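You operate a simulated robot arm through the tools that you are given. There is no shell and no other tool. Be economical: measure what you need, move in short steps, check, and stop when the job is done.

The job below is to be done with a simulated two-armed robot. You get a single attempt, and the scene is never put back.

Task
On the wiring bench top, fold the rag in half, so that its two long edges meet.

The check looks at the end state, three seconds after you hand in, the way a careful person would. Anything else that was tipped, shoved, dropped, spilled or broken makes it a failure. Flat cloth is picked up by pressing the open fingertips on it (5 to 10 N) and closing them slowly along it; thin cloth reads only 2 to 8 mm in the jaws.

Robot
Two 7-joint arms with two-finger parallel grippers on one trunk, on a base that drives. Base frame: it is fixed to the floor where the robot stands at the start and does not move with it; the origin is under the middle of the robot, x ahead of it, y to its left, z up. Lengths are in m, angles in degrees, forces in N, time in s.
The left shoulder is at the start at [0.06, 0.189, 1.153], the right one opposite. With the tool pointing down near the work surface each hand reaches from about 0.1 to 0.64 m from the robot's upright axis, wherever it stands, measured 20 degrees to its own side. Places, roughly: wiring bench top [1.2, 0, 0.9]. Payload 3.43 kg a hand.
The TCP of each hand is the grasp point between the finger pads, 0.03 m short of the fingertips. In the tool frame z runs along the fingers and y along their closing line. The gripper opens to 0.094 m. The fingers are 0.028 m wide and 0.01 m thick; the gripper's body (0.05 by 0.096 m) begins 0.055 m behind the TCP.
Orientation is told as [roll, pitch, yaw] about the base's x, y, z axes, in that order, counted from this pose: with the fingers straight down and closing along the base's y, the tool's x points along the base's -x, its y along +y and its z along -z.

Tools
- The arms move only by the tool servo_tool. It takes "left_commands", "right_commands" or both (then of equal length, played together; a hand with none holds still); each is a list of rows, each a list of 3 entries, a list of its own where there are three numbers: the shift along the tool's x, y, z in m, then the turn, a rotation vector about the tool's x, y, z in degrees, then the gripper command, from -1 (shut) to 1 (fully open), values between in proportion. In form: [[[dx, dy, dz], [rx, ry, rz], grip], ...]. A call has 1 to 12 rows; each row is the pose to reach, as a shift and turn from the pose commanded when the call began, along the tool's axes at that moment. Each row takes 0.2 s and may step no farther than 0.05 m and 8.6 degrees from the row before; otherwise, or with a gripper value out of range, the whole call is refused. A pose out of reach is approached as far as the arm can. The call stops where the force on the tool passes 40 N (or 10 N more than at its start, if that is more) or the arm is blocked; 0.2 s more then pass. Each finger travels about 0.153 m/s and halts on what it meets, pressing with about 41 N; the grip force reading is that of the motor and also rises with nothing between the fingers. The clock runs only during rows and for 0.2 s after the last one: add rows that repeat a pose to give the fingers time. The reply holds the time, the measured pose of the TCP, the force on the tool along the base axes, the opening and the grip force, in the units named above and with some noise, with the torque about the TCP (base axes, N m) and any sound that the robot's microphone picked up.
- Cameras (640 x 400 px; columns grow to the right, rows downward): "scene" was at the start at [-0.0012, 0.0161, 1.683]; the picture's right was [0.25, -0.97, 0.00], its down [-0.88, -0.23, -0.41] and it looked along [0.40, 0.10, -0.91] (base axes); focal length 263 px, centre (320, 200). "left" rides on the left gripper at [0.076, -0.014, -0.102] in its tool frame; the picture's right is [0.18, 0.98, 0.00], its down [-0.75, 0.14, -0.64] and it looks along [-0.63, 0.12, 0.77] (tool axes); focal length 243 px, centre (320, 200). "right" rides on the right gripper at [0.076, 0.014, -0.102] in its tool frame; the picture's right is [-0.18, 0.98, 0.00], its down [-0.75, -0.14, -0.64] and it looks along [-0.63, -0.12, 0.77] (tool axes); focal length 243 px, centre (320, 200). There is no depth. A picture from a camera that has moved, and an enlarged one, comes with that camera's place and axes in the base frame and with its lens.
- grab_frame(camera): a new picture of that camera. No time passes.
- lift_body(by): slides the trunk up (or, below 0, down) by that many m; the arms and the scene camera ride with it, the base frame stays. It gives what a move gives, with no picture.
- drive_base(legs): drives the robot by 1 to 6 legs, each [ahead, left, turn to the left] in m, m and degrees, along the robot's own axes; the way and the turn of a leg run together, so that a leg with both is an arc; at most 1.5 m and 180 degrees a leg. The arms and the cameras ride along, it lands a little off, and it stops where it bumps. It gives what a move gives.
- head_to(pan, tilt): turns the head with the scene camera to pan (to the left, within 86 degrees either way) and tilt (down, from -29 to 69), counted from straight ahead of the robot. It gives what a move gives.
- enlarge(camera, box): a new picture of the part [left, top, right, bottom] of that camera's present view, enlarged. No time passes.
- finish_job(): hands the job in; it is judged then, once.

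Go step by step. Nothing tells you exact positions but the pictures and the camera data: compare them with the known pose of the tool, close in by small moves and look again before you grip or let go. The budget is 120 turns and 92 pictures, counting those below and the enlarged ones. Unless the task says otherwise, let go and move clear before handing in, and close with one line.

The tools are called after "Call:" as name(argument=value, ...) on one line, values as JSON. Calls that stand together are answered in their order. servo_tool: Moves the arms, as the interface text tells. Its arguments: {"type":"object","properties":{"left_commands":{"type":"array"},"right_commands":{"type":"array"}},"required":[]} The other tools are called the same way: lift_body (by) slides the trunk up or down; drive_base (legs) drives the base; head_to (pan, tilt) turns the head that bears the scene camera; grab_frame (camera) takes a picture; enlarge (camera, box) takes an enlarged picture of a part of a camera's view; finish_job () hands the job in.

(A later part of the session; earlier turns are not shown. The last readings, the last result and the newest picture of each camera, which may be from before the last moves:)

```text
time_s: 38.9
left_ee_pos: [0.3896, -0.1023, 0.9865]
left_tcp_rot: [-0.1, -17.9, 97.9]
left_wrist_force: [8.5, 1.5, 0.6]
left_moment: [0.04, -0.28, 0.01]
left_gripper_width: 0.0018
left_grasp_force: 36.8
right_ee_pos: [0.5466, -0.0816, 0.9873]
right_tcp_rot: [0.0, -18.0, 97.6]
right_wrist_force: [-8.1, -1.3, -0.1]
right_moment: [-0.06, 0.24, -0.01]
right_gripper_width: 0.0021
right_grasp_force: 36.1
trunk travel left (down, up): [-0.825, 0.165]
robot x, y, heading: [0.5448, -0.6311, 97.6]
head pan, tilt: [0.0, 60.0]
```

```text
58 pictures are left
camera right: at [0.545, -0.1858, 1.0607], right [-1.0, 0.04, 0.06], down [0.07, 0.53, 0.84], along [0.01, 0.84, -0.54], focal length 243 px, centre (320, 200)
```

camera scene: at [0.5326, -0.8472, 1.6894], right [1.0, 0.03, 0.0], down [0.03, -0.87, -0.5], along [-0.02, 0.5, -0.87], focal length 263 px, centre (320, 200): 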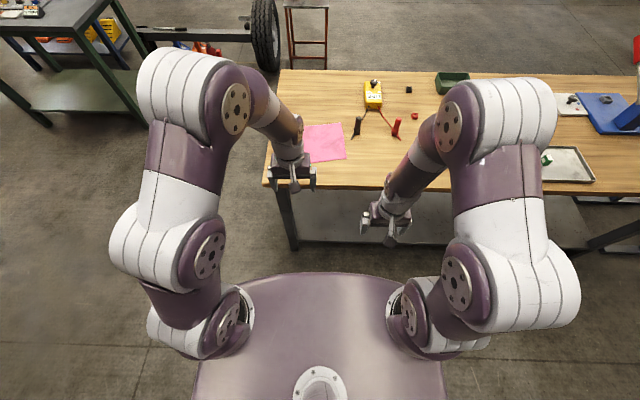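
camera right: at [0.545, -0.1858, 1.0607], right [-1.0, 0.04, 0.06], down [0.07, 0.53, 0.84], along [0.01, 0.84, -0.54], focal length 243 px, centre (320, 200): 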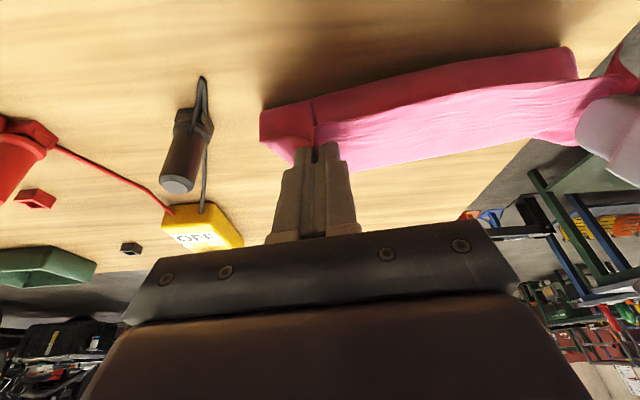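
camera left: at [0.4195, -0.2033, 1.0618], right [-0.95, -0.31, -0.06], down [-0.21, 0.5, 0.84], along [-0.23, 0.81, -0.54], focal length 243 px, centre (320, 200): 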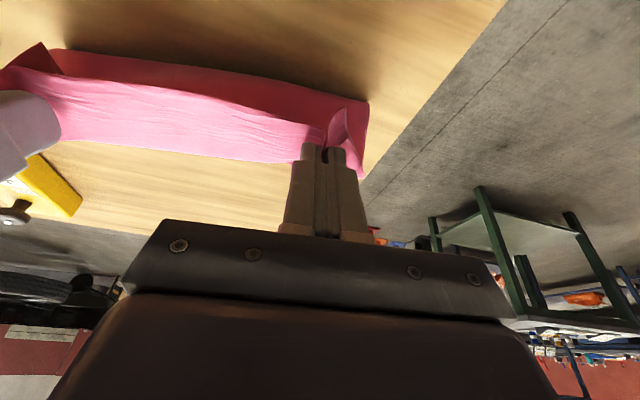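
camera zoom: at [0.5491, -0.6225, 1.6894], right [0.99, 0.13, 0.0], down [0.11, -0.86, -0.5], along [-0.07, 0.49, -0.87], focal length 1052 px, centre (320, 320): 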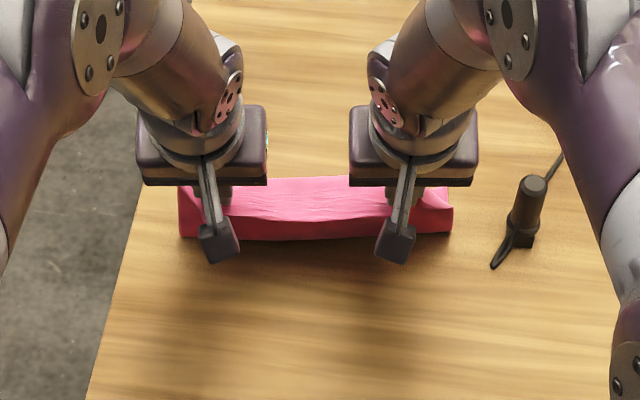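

The fold is rising evenly between both hands, and the rag hasn't slid. I'll continue the arc forward and down while turning the fingers back to vertical.

Call:
servo_tool(left_commands=[[[-0.0112, 0, 0.0045], [0, 3, 0], -1], [[-0.0224, 0, 0.0107], [0, 6, 0], -1], [[-0.032, 0, 0.0185], [0, 9, 0], -1], [[-0.0411, 0, 0.0269], [0, 12, 0], -1], [[-0.0483, 0, 0.037], [0, 15, 0], -1], [[-0.0551, 0, 0.0474], [0, 18, 0], -1], [[-0.0551, 0, 0.0474], [0, 18, 0], -1]], right_commands=[[[-0.0112, 0, 0.0045], [0, 3, 0], -1], [[-0.0224, 0, 0.0107], [0, 6, 0], -1], [[-0.032, 0, 0.0185], [0, 9, 0], -1], [[-0.0411, 0, 0.0269], [0, 12, 0], -1], [[-0.0483, 0, 0.037], [0, 15, 0], -1], [[-0.0551, 0, 0.0474], [0, 18, 0], -1], [[-0.0551, 0, 0.0474], [0, 18, 0], -1]])

Call:
enlarge(camera="scene", box=[260, 120, 380, 220])

Call:
grab_frame(camera="left")

Call:
grab_frame(camera="right")

```text
time_s: 40.5
left_ee_pos: [0.3808, -0.0364, 0.9581]
left_tcp_rot: [0.0, 0.0, 97.8]
left_wrist_force: [10.7, 0.9, -0.2]
left_moment: [0.07, -0.3, 0.12]
left_gripper_width: 0.0023
left_grasp_force: 37.3
right_ee_pos: [0.5382, -0.0207, 0.9595]
right_tcp_rot: [0.0, 0.0, 97.6]
right_wrist_force: [-10.6, -1.3, 0.7]
right_moment: [-0.03, 0.37, -0.08]
right_gripper_width: 0.0022
right_grasp_force: 37.0
right hand out of reach, approached as far as the arm can: row 6, 7
trunk travel left (down, up): [-0.825, 0.165]
robot x, y, heading: [0.5477, -0.6336, 97.5]
head pan, tilt: [0.0, 60.0]
```

```text
4.00 times, centred on (320, 170) of scene
camera zoom: at [0.5494, -0.6247, 1.6894], right [0.99, 0.13, 0.0], down [0.11, -0.86, -0.5], along [-0.07, 0.5, -0.87], focal length 1052 px, centre (320, 320)
```

zoom: 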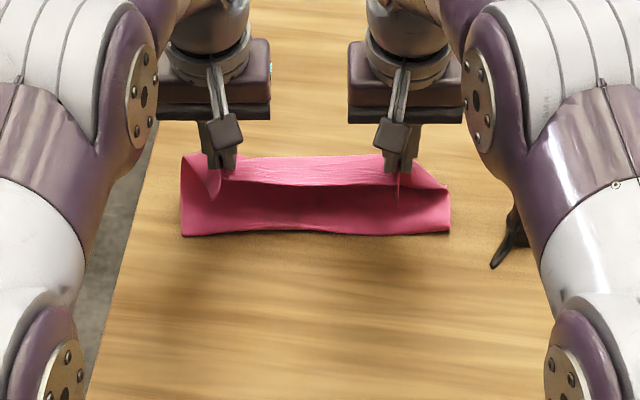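

```text
56 pictures are left
camera left: at [0.4069, -0.1116, 1.0624], right [-0.95, -0.32, 0.0], down [-0.24, 0.73, 0.64], along [-0.2, 0.61, -0.77], focal length 243 px, centre (320, 200)
```

left: 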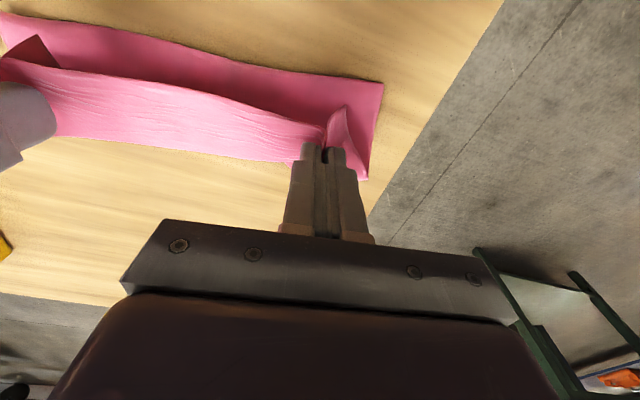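

```text
55 pictures are left
camera right: at [0.534, -0.0971, 1.0616], right [-1.0, 0.05, 0.0], down [0.04, 0.77, 0.64], along [0.03, 0.64, -0.77], focal length 243 px, centre (320, 200)
```

right: 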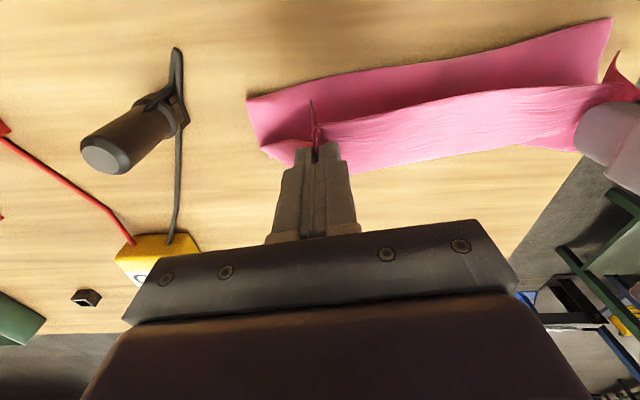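

The right arm is at its reach limit when vertical, about 35 mm short of the far edge. I'll tilt the fingers forward 15° to gain reach, and carry the edge over the far edge, stopping about 1.5 cm above.

Call:
servo_tool(left_commands=[[[-0.004, 0, 0], [0, -5, 0], -1], [[-0.01, 0, 0.0], [0, -10, 0], -1], [[-0.016, 0, 0.004], [0, -15, 0], -1], [[-0.022, 0, 0.012], [0, -15, 0], -1], [[-0.028, 0, 0.022], [0, -15, 0], -1], [[-0.032, 0, 0.034], [0, -15, 0], -1], [[-0.032, 0, 0.044], [0, -15, 0], -1], [[-0.032, 0, 0.05], [0, -15, 0], -1], [[-0.032, 0, 0.05], [0, -15, 0], -1]], right_commands=[[[-0.006, 0, 0], [0, -5, 0], -1], [[-0.014, 0, 0.0], [0, -10, 0], -1], [[-0.021, 0, 0.004], [0, -15, 0], -1], [[-0.028, 0, 0.012], [0, -15, 0], -1], [[-0.034, 0, 0.022], [0, -15, 0], -1], [[-0.038, 0, 0.034], [0, -15, 0], -1], [[-0.038, 0, 0.045], [0, -15, 0], -1], [[-0.038, 0, 0.0515], [0, -15, 0], -1], [[-0.038, 0, 0.0515], [0, -15, 0], -1]])

Call:
enlarge(camera="scene", box=[260, 120, 380, 220])

Call:
grab_frame(camera="left")

Call:
grab_frame(camera="right")

```text
time_s: 42.5
left_ee_pos: [0.3769, -0.0042, 0.9102]
left_tcp_rot: [0.1, -15.1, 97.8]
left_wrist_force: [10.3, 0.3, -0.2]
left_moment: [0.07, -0.34, 0.01]
left_gripper_width: 0.0021
left_grasp_force: 36.5
right_ee_pos: [0.534, 0.0186, 0.9083]
right_tcp_rot: [0.0, -15.0, 97.6]
right_wrist_force: [-9.9, -3.0, 0.5]
right_moment: [-0.03, 0.31, -0.02]
right_gripper_width: 0.0023
right_grasp_force: 36.9
trunk travel left (down, up): [-0.825, 0.165]
robot x, y, heading: [0.5503, -0.6313, 97.7]
head pan, tilt: [0.0, 60.0]
```

```text
4.00 times, centred on (320, 170) of scene
camera zoom: at [0.5492, -0.6236, 1.6894], right [0.99, 0.13, 0.0], down [0.11, -0.86, -0.5], along [-0.07, 0.5, -0.87], focal length 1052 px, centre (320, 320)
```

zoom: 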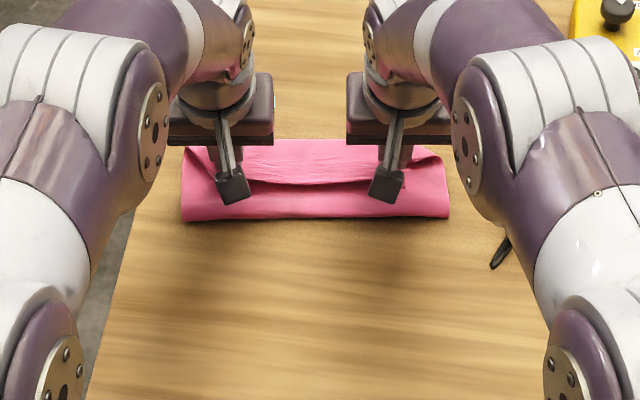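

```text
53 pictures are left
camera left: at [0.4063, -0.1017, 0.9902], right [-0.95, -0.31, -0.05], down [-0.22, 0.54, 0.81], along [-0.23, 0.78, -0.58], focal length 243 px, centre (320, 200)
```

left: 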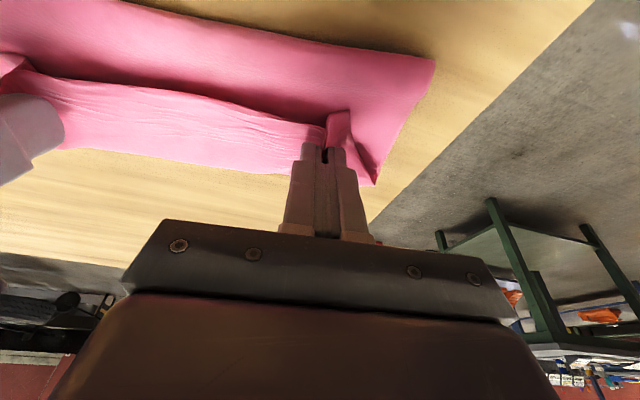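

```text
52 pictures are left
camera right: at [0.532, -0.0816, 0.9878], right [-1.0, 0.05, 0.05], down [0.07, 0.58, 0.82], along [0.01, 0.82, -0.58], focal length 243 px, centre (320, 200)
```

right: 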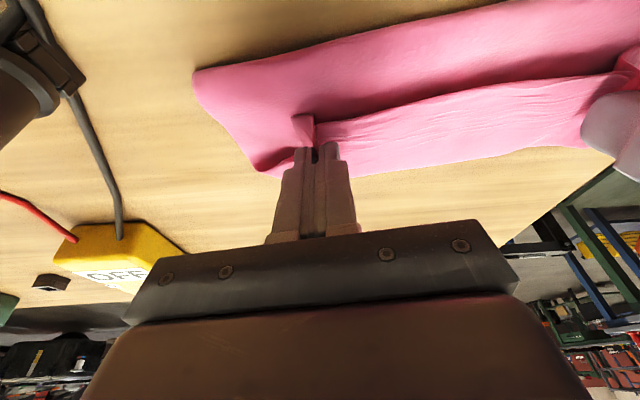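

The fold line lies near the robot and the edge is at the fingers, but I need to see whether the bright band ahead is the lower layer or a curled strip.

Call:
enlarge(camera="left", box=[240, 40, 460, 220])

Call:
enlarge(camera="scene", box=[285, 145, 360, 185])

```text
2.22 times, centred on (350, 130) of left
camera zoom: at [0.4063, -0.1017, 0.9902], right [-0.95, -0.31, -0.05], down [-0.22, 0.54, 0.81], along [-0.23, 0.78, -0.58], focal length 539 px, centre (253, 356)
```

zoom: 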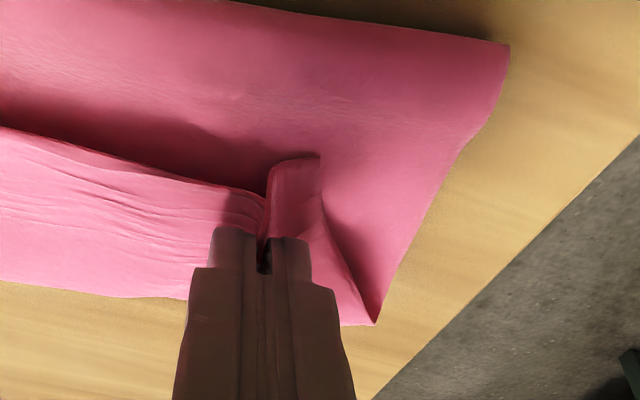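

```text
8.53 times, centred on (322, 165) of scene
camera zoom: at [0.5492, -0.6236, 1.6894], right [0.99, 0.13, 0.0], down [0.11, -0.86, -0.5], along [-0.07, 0.5, -0.87], focal length 2243 px, centre (299, 499)
```

zoom: 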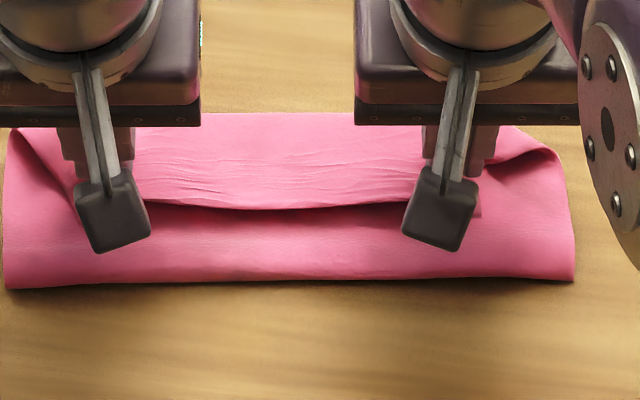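

The strip is clamped pointing forward, so it curled back like a letter fold, and the fold line is 5 cm too far ahead. I'll undo the fold by swinging the hands back, also drawing the rag about 5 cm toward the robot for better reach, then regrip differently.

Call:
servo_tool(left_commands=[[[0.0106, 0, -0.0184], [0, 1, 0], -1], [[0.0212, 0, -0.0368], [0, 2, 0], -1], [[0.0486, 0, -0.0699], [0, 4, 0], -1], [[0.0798, 0, -0.0887], [0, 6, 0], -1], [[0.1162, 0, -0.088], [0, 8, 0], -1], [[0.1503, 0, -0.0765], [0, 10, 0], -1], [[0.1809, 0, -0.0589], [0, 12, 0], -1], [[0.2042, 0, -0.0495], [0, 13, 0], -1], [[0.224, 0, -0.053], [0, 14, 0], -1], [[0.2436, 0, -0.057], [0, 15, 0], -1], [[0.2436, 0, -0.057], [0, 15, 0], -1]], right_commands=[[[0.0106, 0, -0.0184], [0, 1, 0], -1], [[0.0212, 0, -0.0368], [0, 2, 0], -1], [[0.0486, 0, -0.0699], [0, 4, 0], -1], [[0.0798, 0, -0.0887], [0, 6, 0], -1], [[0.1162, 0, -0.088], [0, 8, 0], -1], [[0.1503, 0, -0.0765], [0, 10, 0], -1], [[0.1809, 0, -0.0589], [0, 12, 0], -1], [[0.2042, 0, -0.0495], [0, 13, 0], -1], [[0.224, 0, -0.053], [0, 14, 0], -1], [[0.2436, 0, -0.057], [0, 15, 0], -1], [[0.2436, 0, -0.057], [0, 15, 0], -1]])

Call:
enlarge(camera="scene", box=[260, 120, 380, 220])

```text
time_s: 44.9
left_ee_pos: [0.4094, -0.2535, 0.9021]
left_tcp_rot: [0.0, 0.1, 97.8]
left_wrist_force: [6.8, 1.4, 0.1]
left_moment: [0.05, -0.22, 0.1]
left_gripper_width: 0.0025
left_grasp_force: 37.2
right_ee_pos: [0.5648, -0.2289, 0.8978]
right_tcp_rot: [0.0, 0.1, 97.6]
right_wrist_force: [-6.3, -1.7, 1.2]
right_moment: [-0.01, 0.22, -0.08]
right_gripper_width: 0.0021
right_grasp_force: 36.9
trunk travel left (down, up): [-0.825, 0.165]
robot x, y, heading: [0.5493, -0.6304, 97.7]
head pan, tilt: [0.0, 60.0]
```

```text
4.00 times, centred on (320, 170) of scene
camera zoom: at [0.549, -0.6232, 1.6894], right [0.99, 0.13, 0.0], down [0.11, -0.86, -0.5], along [-0.07, 0.5, -0.87], focal length 1052 px, centre (320, 320)
```

zoom: 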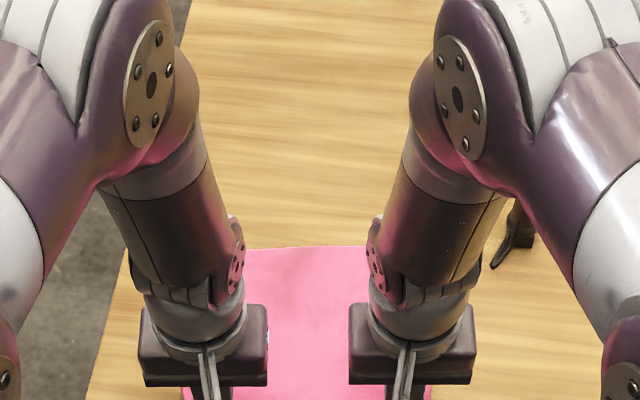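

The rag is flat again and drawn closer, far edge now at 0.558 m. I'll lower, open slowly to spread the cloth, and lift clear.

Call:
servo_tool(left_commands=[[[0, 0, 0.006], [0, 0, 0], -1], [[0, 0, 0.0105], [0, 0, 0], -0.9], [[0, 0, 0.0105], [0, 0, 0], -0.7], [[0, 0, 0.0105], [0, 0, 0], -0.5], [[0, 0, 0.0105], [0, 0, 0], -0.3], [[0, 0, 0.0105], [0, 0, 0], -0.1], [[0, 0, 0.0], [0, 0, 0], -0.1], [[0, 0, -0.04], [0, 0, 0], -0.3], [[0, 0, -0.08], [0, 0, 0], -0.5]], right_commands=[[[0, 0, 0.004], [0, 0, 0], -1], [[0, 0, 0.0065], [0, 0, 0], -0.9], [[0, 0, 0.0065], [0, 0, 0], -0.7], [[0, 0, 0.0065], [0, 0, 0], -0.5], [[0, 0, 0.0065], [0, 0, 0], -0.3], [[0, 0, 0.0065], [0, 0, 0], -0.1], [[0, 0, 0.0], [0, 0, 0], -0.1], [[0, 0, -0.04], [0, 0, 0], -0.3], [[0, 0, -0.08], [0, 0, 0], -0.5]])

Call:
grab_frame(camera="left")

Call:
grab_frame(camera="right")

```text
time_s: 46.9
left_ee_pos: [0.4098, -0.2545, 0.9807]
left_tcp_rot: [-0.1, 0.0, 97.8]
left_wrist_force: [0.3, 0.8, -0.3]
left_moment: [-0.01, -0.02, -0.04]
left_gripper_width: 0.0235
left_grasp_force: 0.0
right_ee_pos: [0.5676, -0.2285, 0.9803]
right_tcp_rot: [0.0, 0.0, 97.6]
right_wrist_force: [-0.8, -1.6, 0.2]
right_moment: [-0.01, -0.03, -0.04]
right_gripper_width: 0.0233
right_grasp_force: 0.1
trunk travel left (down, up): [-0.825, 0.165]
robot x, y, heading: [0.5479, -0.6293, 97.4]
head pan, tilt: [0.0, 60.0]
```

```text
48 pictures are left
camera left: at [0.4367, -0.3284, 1.0848], right [-0.95, -0.32, 0.0], down [-0.24, 0.73, 0.64], along [-0.2, 0.61, -0.77], focal length 243 px, centre (320, 200)
```

left: 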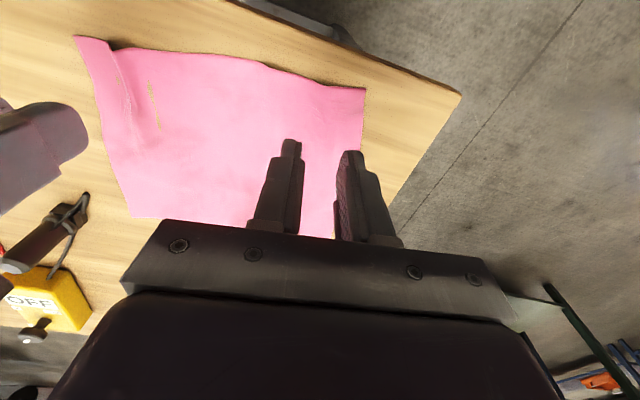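

```text
47 pictures are left
camera right: at [0.5618, -0.3065, 1.0815], right [-1.0, 0.05, 0.0], down [0.04, 0.77, 0.64], along [0.03, 0.64, -0.77], focal length 243 px, centre (320, 200)
```

right: 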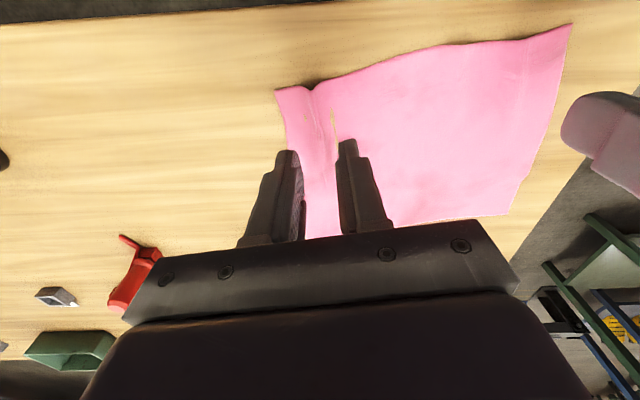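

The rag is flat, near edge about 23 mm behind the tool points. I'll turn both hands 90° so the fingers close across the edge, which lets the cloth hang straight down from them.

Call:
servo_tool(left_commands=[[[0, 0.002, 0], [0, 0, 8], -0.36], [[0, 0.004, 0], [0, 0, 16], -0.36], [[0, 0.006, 0], [0, 0, 24], -0.36], [[0, 0.008, 0], [0, 0, 32], -0.36], [[0, 0.01, 0], [0, 0, 40], -0.36], [[0.001, 0.012, 0], [0, 0, 48], -0.36], [[0.002, 0.013, 0], [0, 0, 56], -0.36], [[0.003, 0.014, 0], [0, 0, 64], -0.36], [[0.003, 0.015, 0], [0, 0, 72], -0.36], [[0.003, 0.016, 0], [0, 0, 80], -0.36], [[0.003, 0.016, 0], [0, 0, 88], -0.36], [[0.003, 0.016, 0], [0, 0, 90], -0.36]], right_commands=[[[0, -0.002, 0], [0, 0, -8], -0.36], [[0, -0.004, 0], [0, 0, -16], -0.36], [[0, -0.006, 0], [0, 0, -24], -0.36], [[0, -0.008, 0], [0, 0, -32], -0.36], [[0, -0.01, 0], [0, 0, -40], -0.36], [[0.001, -0.012, 0], [0, 0, -48], -0.36], [[0.002, -0.013, 0], [0, 0, -56], -0.36], [[0.003, -0.014, 0], [0, 0, -64], -0.36], [[0.003, -0.015, 0], [0, 0, -72], -0.36], [[0.003, -0.015, 0], [0, 0, -80], -0.36], [[0.003, -0.015, 0], [0, 0, -88], -0.36], [[0.003, -0.015, 0], [0, 0, -90], -0.36]])

Call:
grab_frame(camera="left")

Call:
grab_frame(camera="right")

```text
time_s: 49.5
left_ee_pos: [0.3945, -0.2564, 0.9819]
left_tcp_rot: [0.0, 0.1, 7.6]
left_wrist_force: [-0.5, -0.7, -0.4]
left_moment: [0.01, 0.0, 0.0]
left_gripper_width: 0.03
left_grasp_force: 0.0
right_ee_pos: [0.5824, -0.2303, 0.9807]
right_tcp_rot: [0.0, 0.1, -172.3]
right_wrist_force: [0.5, 0.6, 0.3]
right_moment: [-0.02, 0.02, -0.03]
right_gripper_width: 0.0303
right_grasp_force: 0.1
trunk travel left (down, up): [-0.825, 0.165]
robot x, y, heading: [0.549, -0.6294, 97.6]
head pan, tilt: [0.0, 60.0]
```

```text
46 pictures are left
camera left: at [0.3223, -0.2824, 1.0846], right [-0.31, 0.95, 0.0], down [0.73, 0.24, 0.64], along [0.61, 0.2, -0.77], focal length 243 px, centre (320, 200)
```

left: 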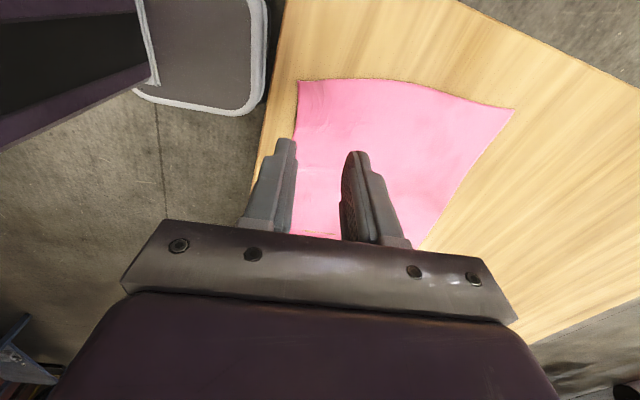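

```text
45 pictures are left
camera right: at [0.6591, -0.2334, 1.0821], right [-0.05, -1.0, 0.0], down [-0.77, 0.04, 0.64], along [-0.64, 0.03, -0.77], focal length 243 px, centre (320, 200)
```

right: 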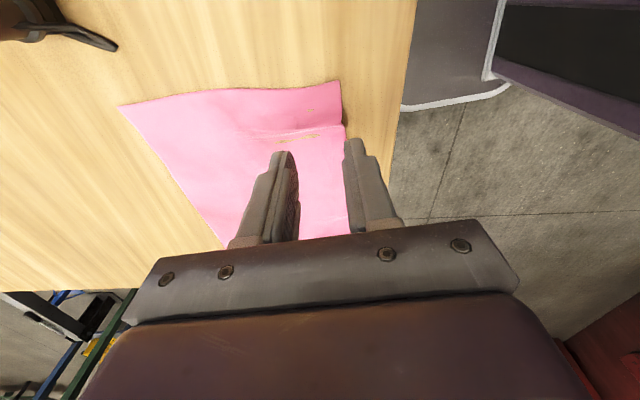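

The 90° turn worked. I'll lower both to about 1 cm above the cloth and check how the robot-side fingers straddle the edge.

Call:
servo_tool(left_commands=[[[0, 0, 0.04], [0, 0, 0], -0.36], [[0, 0, 0.075], [0, 0, 0], -0.36], [[0, 0, 0.08], [0, 0, 0], -0.36]], right_commands=[[[0, 0, 0.04], [0, 0, 0], -0.36], [[0, 0, 0.075], [0, 0, 0], -0.36], [[0, 0, 0.08], [0, 0, 0], -0.36]])

Call:
enlarge(camera="left", box=[220, 40, 440, 220])

Call:
enlarge(camera="right", box=[200, 40, 420, 220])

```text
time_s: 50.3
left_ee_pos: [0.3945, -0.2575, 0.9025]
left_tcp_rot: [0.0, 0.1, 7.8]
left_wrist_force: [-0.4, -0.2, 0.0]
left_moment: [-0.01, 0.0, 0.04]
left_gripper_width: 0.03
left_grasp_force: 0.0
right_ee_pos: [0.5816, -0.2292, 0.9001]
right_tcp_rot: [0.0, 0.1, -172.4]
right_wrist_force: [0.3, -0.1, -0.2]
right_moment: [-0.04, 0.01, 0.01]
right_gripper_width: 0.03
right_grasp_force: 0.1
trunk travel left (down, up): [-0.825, 0.165]
robot x, y, heading: [0.5502, -0.6286, 97.6]
head pan, tilt: [0.0, 60.0]
```

```text
2.22 times, centred on (330, 130) of left
camera zoom: at [0.323, -0.2831, 1.0054], right [-0.32, 0.95, 0.0], down [0.73, 0.24, 0.64], along [0.61, 0.2, -0.77], focal length 539 px, centre (298, 356)
```

zoom: 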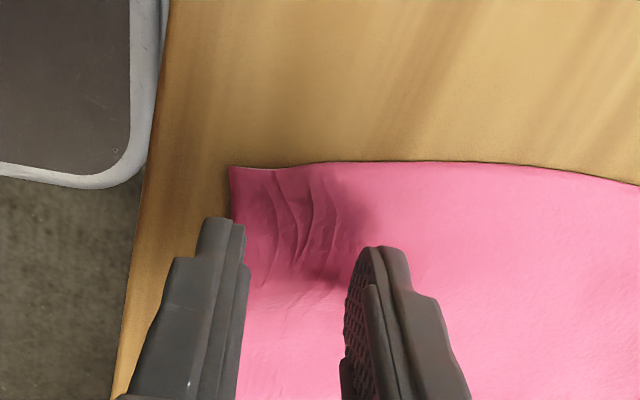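

```text
2.22 times, centred on (310, 130) of right
camera zoom: at [0.6588, -0.2336, 1.0024], right [-0.05, -1.0, 0.0], down [-0.77, 0.04, 0.64], along [-0.64, 0.03, -0.77], focal length 539 px, centre (342, 356)
```

zoom: 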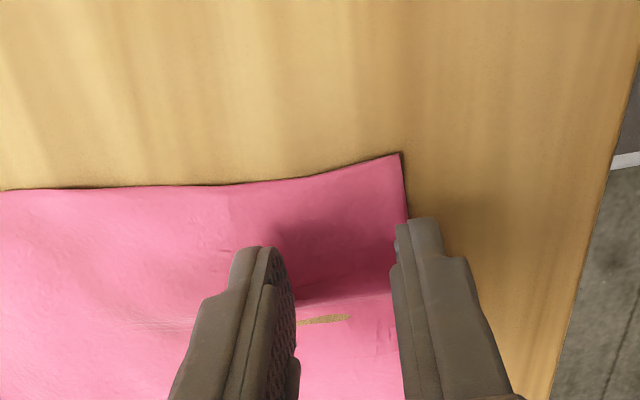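

Both robot-side fingers will straddle the edge by about 5 mm, as planned. I'll descend to contact.

Call:
servo_tool(left_commands=[[[0, 0, 0.006], [0, 0, 0], -0.36], [[0, 0, 0.0095], [0, 0, 0], -0.36], [[0, 0, 0.0112], [0, 0, 0], -0.36], [[0, 0, 0.0112], [0, 0, 0], -0.36]], right_commands=[[[0, 0, 0.005], [0, 0, 0], -0.36], [[0, 0, 0.0085], [0, 0, 0], -0.36], [[0, 0, 0.01], [0, 0, 0], -0.36], [[0, 0, 0.01], [0, 0, 0], -0.36]])

```text
time_s: 51.3
left_ee_pos: [0.3942, -0.2565, 0.891]
left_tcp_rot: [0.2, -0.1, 7.8]
left_wrist_force: [1.3, 0.4, 8.5]
left_moment: [-0.06, -0.07, 0.04]
left_gripper_width: 0.0297
left_grasp_force: 0.1
right_ee_pos: [0.5829, -0.2308, 0.8919]
right_tcp_rot: [-0.2, -0.1, -172.4]
right_wrist_force: [-2.0, 2.5, 16.6]
right_moment: [-0.04, -0.01, -0.01]
right_gripper_width: 0.0292
right_grasp_force: 0.0
trunk travel left (down, up): [-0.825, 0.165]
robot x, y, heading: [0.5518, -0.6312, 97.5]
head pan, tilt: [0.0, 60.0]
```

Contact is made (about 9 and 17 N); I close both slowly.

Call:
servo_tool(left_commands=[[[0, 0, 0.0003], [0, 0, 0], -0.36], [[0, 0, 0.0003], [0, 0, 0], -0.44], [[0, 0, 0.0003], [0, 0, 0], -0.52], [[0, 0, 0.0003], [0, 0, 0], -0.6], [[0, 0, 0.0003], [0, 0, 0], -0.68], [[0, 0, 0.0003], [0, 0, 0], -0.76], [[0, 0, 0.0003], [0, 0, 0], -0.84], [[0, 0, 0.0003], [0, 0, 0], -0.92], [[0, 0, 0.0003], [0, 0, 0], -1], [[0, 0, 0.0003], [0, 0, 0], -1], [[0, 0, 0], [0, 0, 0], -1]], right_commands=[[[0, 0, -0.0003], [0, 0, 0], -0.36], [[0, 0, -0.0003], [0, 0, 0], -0.44], [[0, 0, -0.0003], [0, 0, 0], -0.52], [[0, 0, -0.0003], [0, 0, 0], -0.6], [[0, 0, -0.0003], [0, 0, 0], -0.68], [[0, 0, -0.0003], [0, 0, 0], -0.76], [[0, 0, -0.0003], [0, 0, 0], -0.84], [[0, 0, -0.0003], [0, 0, 0], -0.92], [[0, 0, -0.0003], [0, 0, 0], -1], [[0, 0, -0.0003], [0, 0, 0], -1], [[0, 0, -0.0003], [0, 0, 0], -1]])

Call:
enlarge(camera="left", box=[220, 40, 440, 220])

Call:
enlarge(camera="right", box=[200, 40, 420, 220])

```text
time_s: 53.7
left_ee_pos: [0.3957, -0.2574, 0.8906]
left_tcp_rot: [0.2, 0.0, 7.9]
left_wrist_force: [-4.7, 4.4, 35.4]
left_moment: [0.08, 0.23, -0.05]
left_gripper_width: 0.0024
left_grasp_force: 37.0
right_ee_pos: [0.5832, -0.2325, 0.8914]
right_tcp_rot: [0.0, 0.0, -172.3]
right_wrist_force: [3.0, -0.6, 12.0]
right_moment: [-0.03, -0.1, -0.02]
right_gripper_width: 0.0022
right_grasp_force: 37.0
trunk travel left (down, up): [-0.825, 0.165]
robot x, y, heading: [0.5499, -0.6329, 97.5]
head pan, tilt: [0.0, 60.0]
```

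```text
2.22 times, centred on (330, 130) of left
camera zoom: at [0.3231, -0.2837, 0.9948], right [-0.32, 0.95, 0.0], down [0.73, 0.24, 0.64], along [0.61, 0.21, -0.77], focal length 539 px, centre (298, 356)
```

zoom: 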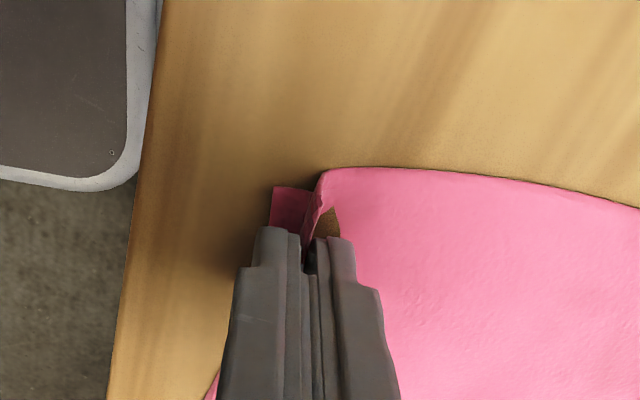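

```text
2.22 times, centred on (310, 130) of right
camera zoom: at [0.6594, -0.2358, 0.9935], right [-0.05, -1.0, 0.0], down [-0.77, 0.04, 0.64], along [-0.64, 0.04, -0.77], focal length 539 px, centre (342, 356)
```

zoom: 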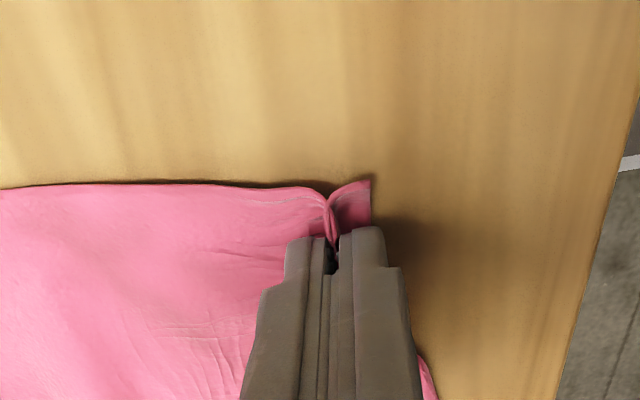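

Both hands hold a small ridge with only about 1 cm of edge outside. Now the first half of the arc, tilting the fingers gradually toward the robot so the cloth trails naturally.

Call:
servo_tool(left_commands=[[[0, 0.001, -0.009], [1, 0, 0], -1], [[0, 0.0037, -0.0181], [2.5, 0, 0], -1], [[0, 0.012, -0.035], [5, 0, 0], -1], [[0, 0.0244, -0.0492], [7.5, 0, 0], -1], [[0, 0.0402, -0.0602], [10, 0, 0], -1], [[0, 0.0584, -0.0669], [12.5, 0, 0], -1], [[0, 0.0778, -0.069], [15, 0, 0], -1], [[0, 0.0778, -0.069], [15, 0, 0], -1]], right_commands=[[[0, -0.001, -0.009], [-1, 0, 0], -1], [[0, -0.0037, -0.0181], [-2.5, 0, 0], -1], [[0, -0.012, -0.035], [-5, 0, 0], -1], [[0, -0.0244, -0.0492], [-7.5, 0, 0], -1], [[0, -0.0402, -0.0602], [-10, 0, 0], -1], [[0, -0.0584, -0.0669], [-12.5, 0, 0], -1], [[0, -0.0778, -0.069], [-15, 0, 0], -1], [[0, -0.0778, -0.069], [-15, 0, 0], -1]])

Call:
enlarge(camera="scene", box=[260, 120, 380, 220])

Call:
grab_frame(camera="left")

Call:
grab_frame(camera="right")

```text
time_s: 55.5
left_ee_pos: [0.3831, -0.1797, 0.9595]
left_tcp_rot: [-15.0, 0.0, 7.7]
left_wrist_force: [-0.4, -0.1, -0.1]
left_moment: [0.03, 0.03, -0.01]
left_gripper_width: 0.002
left_grasp_force: 36.9
right_ee_pos: [0.5739, -0.1546, 0.9597]
right_tcp_rot: [15.0, 0.0, -172.4]
right_wrist_force: [0.3, -0.2, 0.3]
right_moment: [0.02, 0.02, -0.03]
right_gripper_width: 0.002
right_grasp_force: 36.1
trunk travel left (down, up): [-0.825, 0.165]
robot x, y, heading: [0.5483, -0.6324, 97.4]
head pan, tilt: [0.0, 60.0]
```

```text
4.00 times, centred on (320, 170) of scene
camera zoom: at [0.5495, -0.625, 1.6894], right [0.99, 0.13, 0.0], down [0.11, -0.86, -0.5], along [-0.07, 0.5, -0.87], focal length 1052 px, centre (320, 320)
```

zoom: 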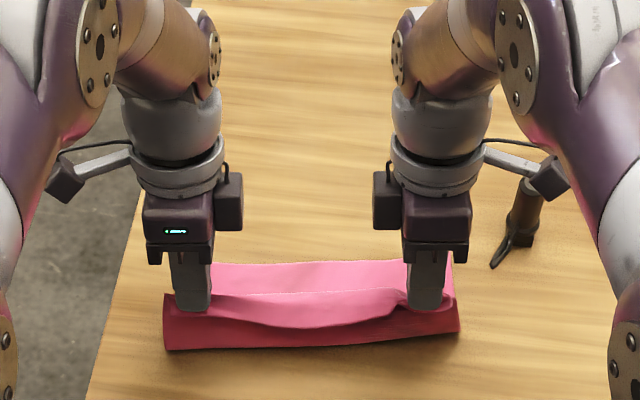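

```text
39 pictures are left
camera left: at [0.3075, -0.1792, 1.0628], right [-0.31, 0.92, -0.25], down [0.7, 0.4, 0.58], along [0.64, 0.0, -0.77], focal length 243 px, centre (320, 200)
```

left: 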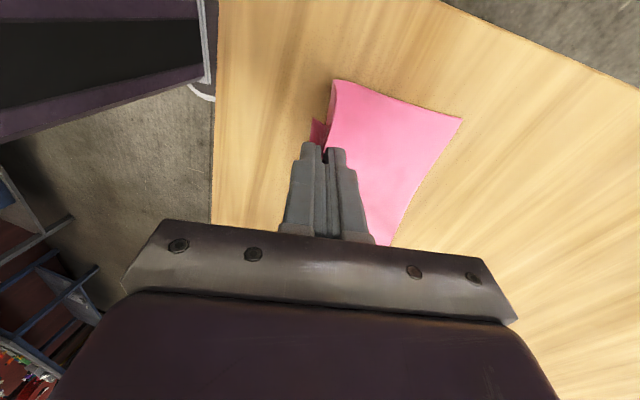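

```text
38 pictures are left
camera right: at [0.6463, -0.1311, 1.0619], right [-0.06, -0.97, 0.25], down [-0.79, 0.2, 0.58], along [-0.61, -0.17, -0.77], focal length 243 px, centre (320, 200)
```

right: 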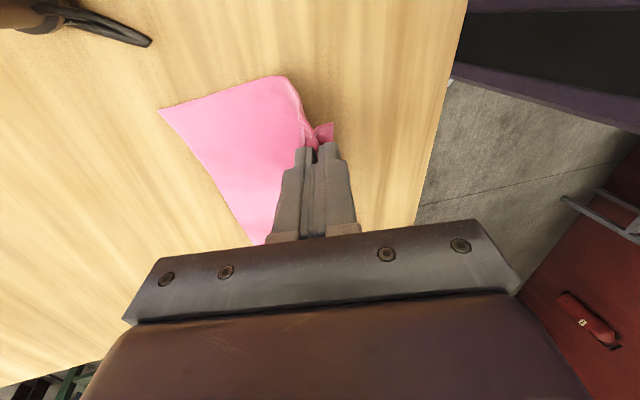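

The fold now rises cleanly; the far edge runs from (0.348,-0.107) to (0.598,-0.061). I'll complete the arc down to just above the lower layer, spreading the hands slightly and tilting further.

Call:
servo_tool(left_commands=[[[0.001, 0.0122, -0.0002], [2.5, 0, 0], -1], [[0.002, 0.0268, 0.0042], [5, 0, 0], -1], [[0.003, 0.0413, 0.0127], [7.5, 0, 0], -1], [[0.004, 0.0549, 0.0226], [10, 0, 0], -1], [[0.005, 0.0657, 0.0331], [12.5, 0, 0], -1], [[0.005, 0.0721, 0.0412], [15, 0, 0], -1], [[0.005, 0.0721, 0.0412], [15, 0, 0], -1]], right_commands=[[[0.002, -0.0145, -0.0008], [-2.5, 0, 0], -1], [[0.004, -0.0316, 0.0029], [-5, 0, 0], -1], [[0.006, -0.0485, 0.0108], [-7.5, 0, 0], -1], [[0.009, -0.0642, 0.0201], [-10, 0, 0], -1], [[0.012, -0.0765, 0.0302], [-12.5, 0, 0], -1], [[0.012, -0.0837, 0.0381], [-15, 0, 0], -1], [[0.012, -0.0837, 0.0381], [-15, 0, 0], -1]])

Call:
enlarge(camera="scene", box=[260, 120, 380, 220])

Call:
grab_frame(camera="left")

Call:
grab_frame(camera="right")

```text
time_s: 56.9
left_ee_pos: [0.3735, -0.2218, 0.8972]
left_tcp_rot: [-27.9, -0.3, 8.0]
left_wrist_force: [24.1, 3.1, -1.7]
left_moment: [0.13, -0.56, 0.34]
left_gripper_width: 0.0023
left_grasp_force: 36.6
left hand out of reach, approached as far as the arm can: row 2, 3, 4, 5, 6
right_ee_pos: [0.5978, -0.1904, 0.8936]
right_tcp_rot: [27.5, -0.5, -172.7]
right_wrist_force: [-24.1, -3.9, 8.3]
right_moment: [-0.24, 0.78, -0.39]
right_gripper_width: 0.0021
right_grasp_force: 36.1
right hand out of reach, approached as far as the arm can: row 2, 3, 4, 5, 6
trunk travel left (down, up): [-0.825, 0.165]
robot x, y, heading: [0.5503, -0.6301, 97.7]
head pan, tilt: [0.0, 60.0]
stopped in row 6 (right hand): the force on the tool passed its limit (the readings are from after the stop); the commanded pose is now the measured one
```

```text
4.00 times, centred on (320, 170) of scene
camera zoom: at [0.5494, -0.6246, 1.6894], right [0.99, 0.13, 0.0], down [0.11, -0.86, -0.5], along [-0.07, 0.5, -0.87], focal length 1052 px, centre (320, 320)
```

zoom: 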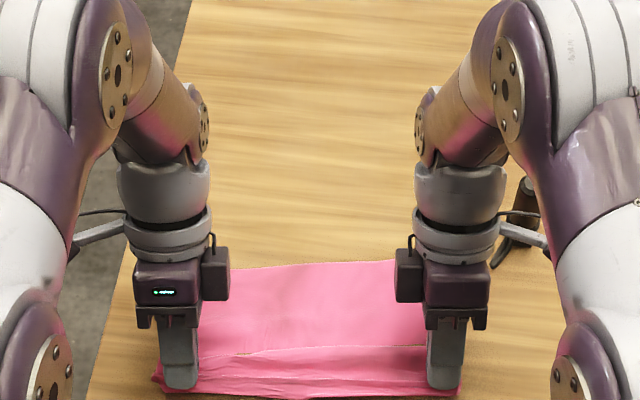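

```text
36 pictures are left
camera left: at [0.2949, -0.1973, 0.9957], right [-0.3, 0.83, -0.46], down [0.68, 0.53, 0.5], along [0.66, -0.16, -0.73], focal length 243 px, centre (320, 200)
```

left: 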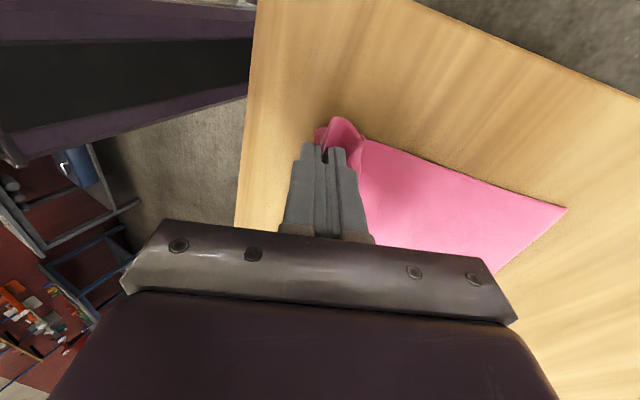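

```text
35 pictures are left
camera right: at [0.6694, -0.1446, 0.9898], right [-0.07, -0.89, 0.46], down [-0.8, 0.32, 0.51], along [-0.6, -0.33, -0.73], focal length 243 px, centre (320, 200)
```

right: 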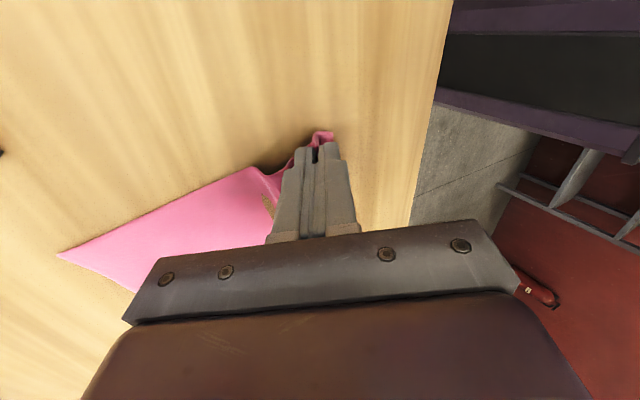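

The strong tilt exceeded reach and the hands slid back, though the cloth is still held in both. I'll lift, return the fingers to vertical, and relax the sideways tension.

Call:
servo_tool(left_commands=[[[-0.004, 0, -0.016], [-6.25, 0, 0], -1], [[-0.008, 0, -0.033], [-12.5, 0, 0], -1], [[-0.008, 0.0005, -0.05], [-18.75, 0, 0], -1], [[-0.008, 0.0011, -0.0662], [-25, 0, 0], -1], [[-0.008, 0.0011, -0.0662], [-25, 0, 0], -1]], right_commands=[[[-0.004, 0, -0.017], [6.25, 0, 0], -1], [[-0.008, 0, -0.034], [12.5, 0, 0], -1], [[-0.008, 0.0005, -0.051], [18.75, 0, 0], -1], [[-0.008, 0.0012, -0.0684], [25, 0, 0], -1], [[-0.008, 0.0012, -0.0684], [25, 0, 0], -1]])

Call:
enlarge(camera="scene", box=[260, 120, 380, 220])

```text
time_s: 58.1
left_ee_pos: [0.3761, -0.1891, 0.9541]
left_tcp_rot: [-3.0, -0.1, 7.9]
left_wrist_force: [-0.1, -0.5, 0.3]
left_moment: [-0.03, -0.02, 0.0]
left_gripper_width: 0.0021
left_grasp_force: 36.7
right_ee_pos: [0.5896, -0.1585, 0.9535]
right_tcp_rot: [2.7, -0.3, -172.4]
right_wrist_force: [-1.3, -0.2, 0.7]
right_moment: [-0.03, -0.01, 0.03]
right_gripper_width: 0.002
right_grasp_force: 36.3
trunk travel left (down, up): [-0.825, 0.165]
robot x, y, heading: [0.5488, -0.6342, 97.4]
head pan, tilt: [0.0, 60.0]
```

```text
4.00 times, centred on (320, 170) of scene
camera zoom: at [0.549, -0.6221, 1.6893], right [0.99, 0.13, 0.0], down [0.11, -0.86, -0.5], along [-0.07, 0.49, -0.87], focal length 1052 px, centre (320, 320)
```

zoom: 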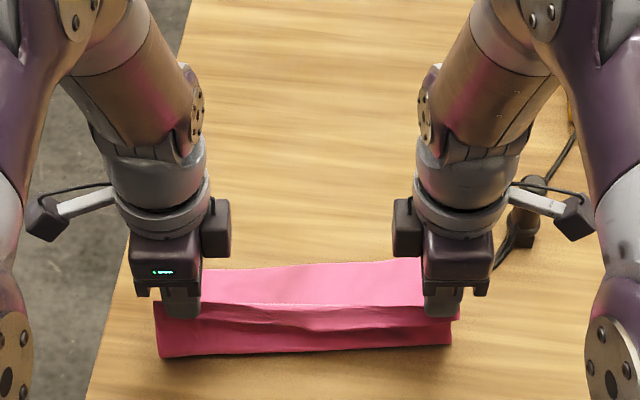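

The edge is straight between the hands again. I'll finish the arc with vertical fingers, laying the edge down towards the far edge and stopping about 1.5 cm above.

Call:
servo_tool(left_commands=[[[0, 0.0142, 0.0013], [0, 0, 0], -1], [[0, 0.0293, 0.0075], [0, 0, 0], -1], [[0, 0.0433, 0.0178], [0, 0, 0], -1], [[0, 0.0555, 0.0292], [0, 0, 0], -1], [[0, 0.0631, 0.0398], [0, 0, 0], -1], [[0, 0.0666, 0.0457], [0, 0, 0], -1], [[0, 0.0666, 0.0457], [0, 0, 0], -1]], right_commands=[[[0, -0.0159, 0.0012], [0, 0, 0], -1], [[0, -0.0329, 0.0073], [0, 0, 0], -1], [[0, -0.0486, 0.0175], [0, 0, 0], -1], [[0, -0.0622, 0.0289], [0, 0, 0], -1], [[0, -0.0706, 0.0394], [0, 0, 0], -1], [[0, -0.0746, 0.0453], [0, 0, 0], -1], [[0, -0.0746, 0.0453], [0, 0, 0], -1]])

Call:
enlarge(camera="scene", box=[260, 120, 380, 220])

Call:
grab_frame(camera="left")

Call:
grab_frame(camera="right")

```text
time_s: 59.7
left_ee_pos: [0.3681, -0.1243, 0.907]
left_tcp_rot: [-3.0, -0.1, 8.0]
left_wrist_force: [0.4, -0.1, 0.4]
left_moment: [-0.06, -0.01, 0.0]
left_gripper_width: 0.0022
left_grasp_force: 36.8
right_ee_pos: [0.58, -0.088, 0.9062]
right_tcp_rot: [2.6, -0.3, -172.7]
right_wrist_force: [-1.6, 0.3, 1.7]
right_moment: [-0.03, 0.06, 0.02]
right_gripper_width: 0.0021
right_grasp_force: 36.5
trunk travel left (down, up): [-0.825, 0.165]
robot x, y, heading: [0.5522, -0.6287, 97.5]
head pan, tilt: [0.0, 60.0]
```

```text
4.00 times, centred on (320, 170) of scene
camera zoom: at [0.5492, -0.6238, 1.6894], right [0.99, 0.13, 0.0], down [0.11, -0.86, -0.5], along [-0.07, 0.5, -0.87], focal length 1052 px, centre (320, 320)
```

zoom: 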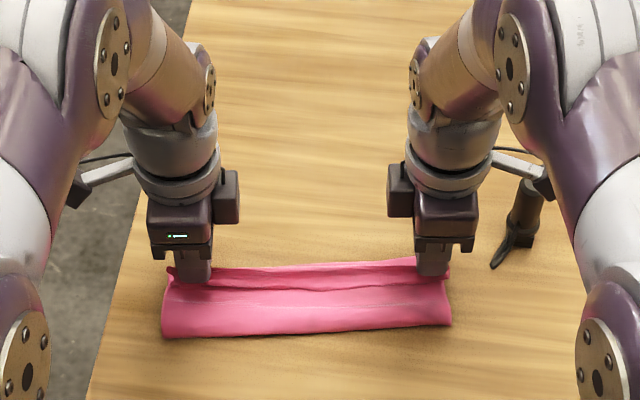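

```text
32 pictures are left
camera left: at [0.2948, -0.1446, 1.0104], right [-0.32, 0.95, -0.05], down [0.72, 0.28, 0.64], along [0.62, 0.16, -0.77], focal length 243 px, centre (320, 200)
```

left: 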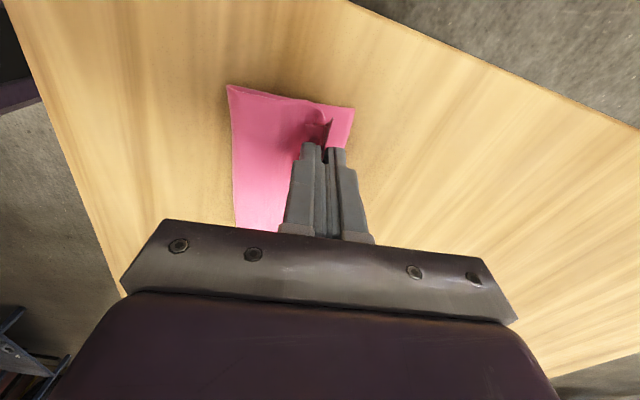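

```text
31 pictures are left
camera right: at [0.6562, -0.087, 1.0079], right [-0.06, -1.0, 0.05], down [-0.77, 0.07, 0.64], along [-0.64, 0.0, -0.77], focal length 243 px, centre (320, 200)
```

right: 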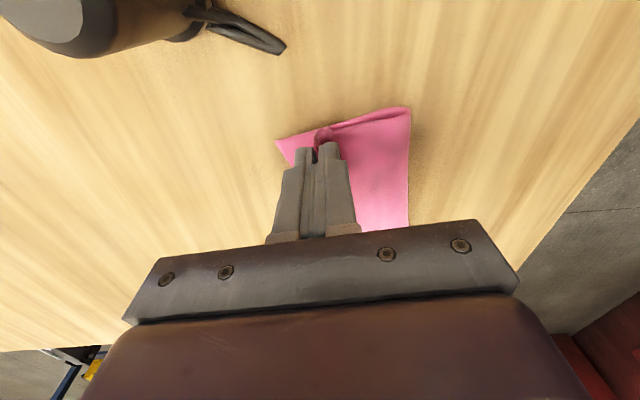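

The fold is neat now, with the pinched edge a little short of the far edge. I'll look closely at the corners before letting go.

Call:
enlarge(camera="left", box=[200, 60, 400, 240])

Call:
enlarge(camera="right", box=[240, 70, 440, 250])

Call:
enlarge(camera="scene", box=[295, 175, 350, 210])

```text
2.22 times, centred on (300, 150) of left
camera zoom: at [0.2948, -0.1446, 1.0104], right [-0.32, 0.95, -0.05], down [0.72, 0.28, 0.64], along [0.62, 0.16, -0.77], focal length 539 px, centre (364, 311)
```

zoom: 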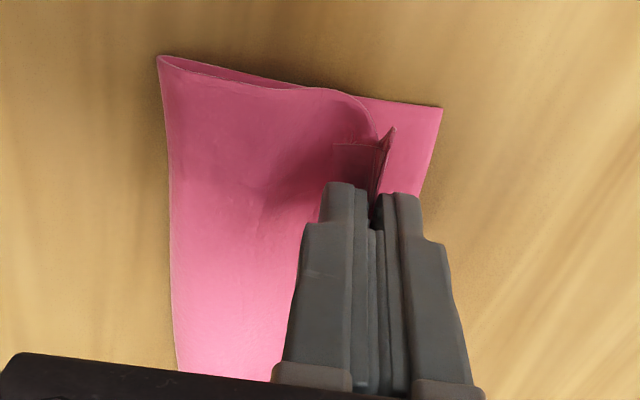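

```text
2.22 times, centred on (340, 160) of right
camera zoom: at [0.6562, -0.087, 1.0079], right [-0.06, -1.0, 0.05], down [-0.77, 0.07, 0.64], along [-0.64, 0.0, -0.77], focal length 539 px, centre (276, 289)
```

zoom: 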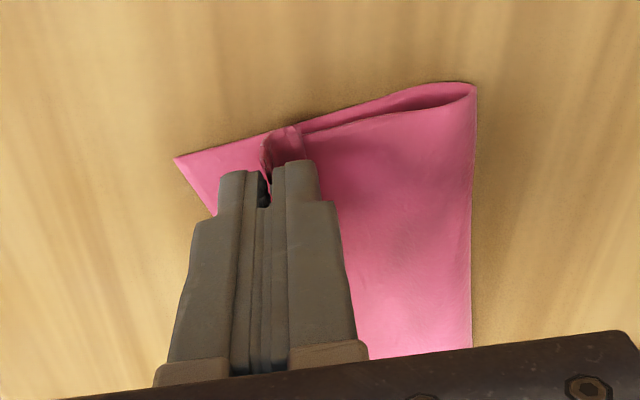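

```text
11.43 times, centred on (322, 192) of scene
camera zoom: at [0.5492, -0.6238, 1.6894], right [0.99, 0.13, 0.0], down [0.11, -0.86, -0.5], along [-0.07, 0.5, -0.87], focal length 3004 px, centre (291, 286)
```

zoom: 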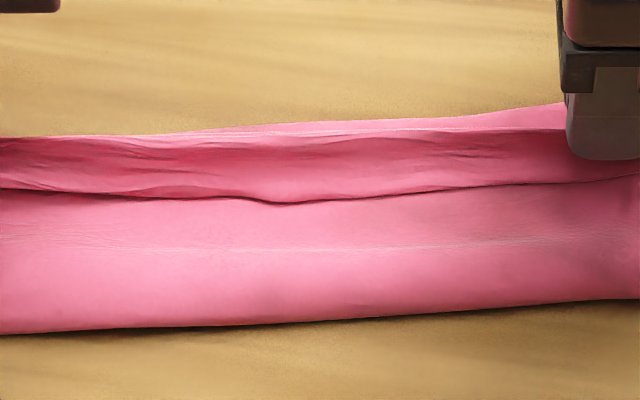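

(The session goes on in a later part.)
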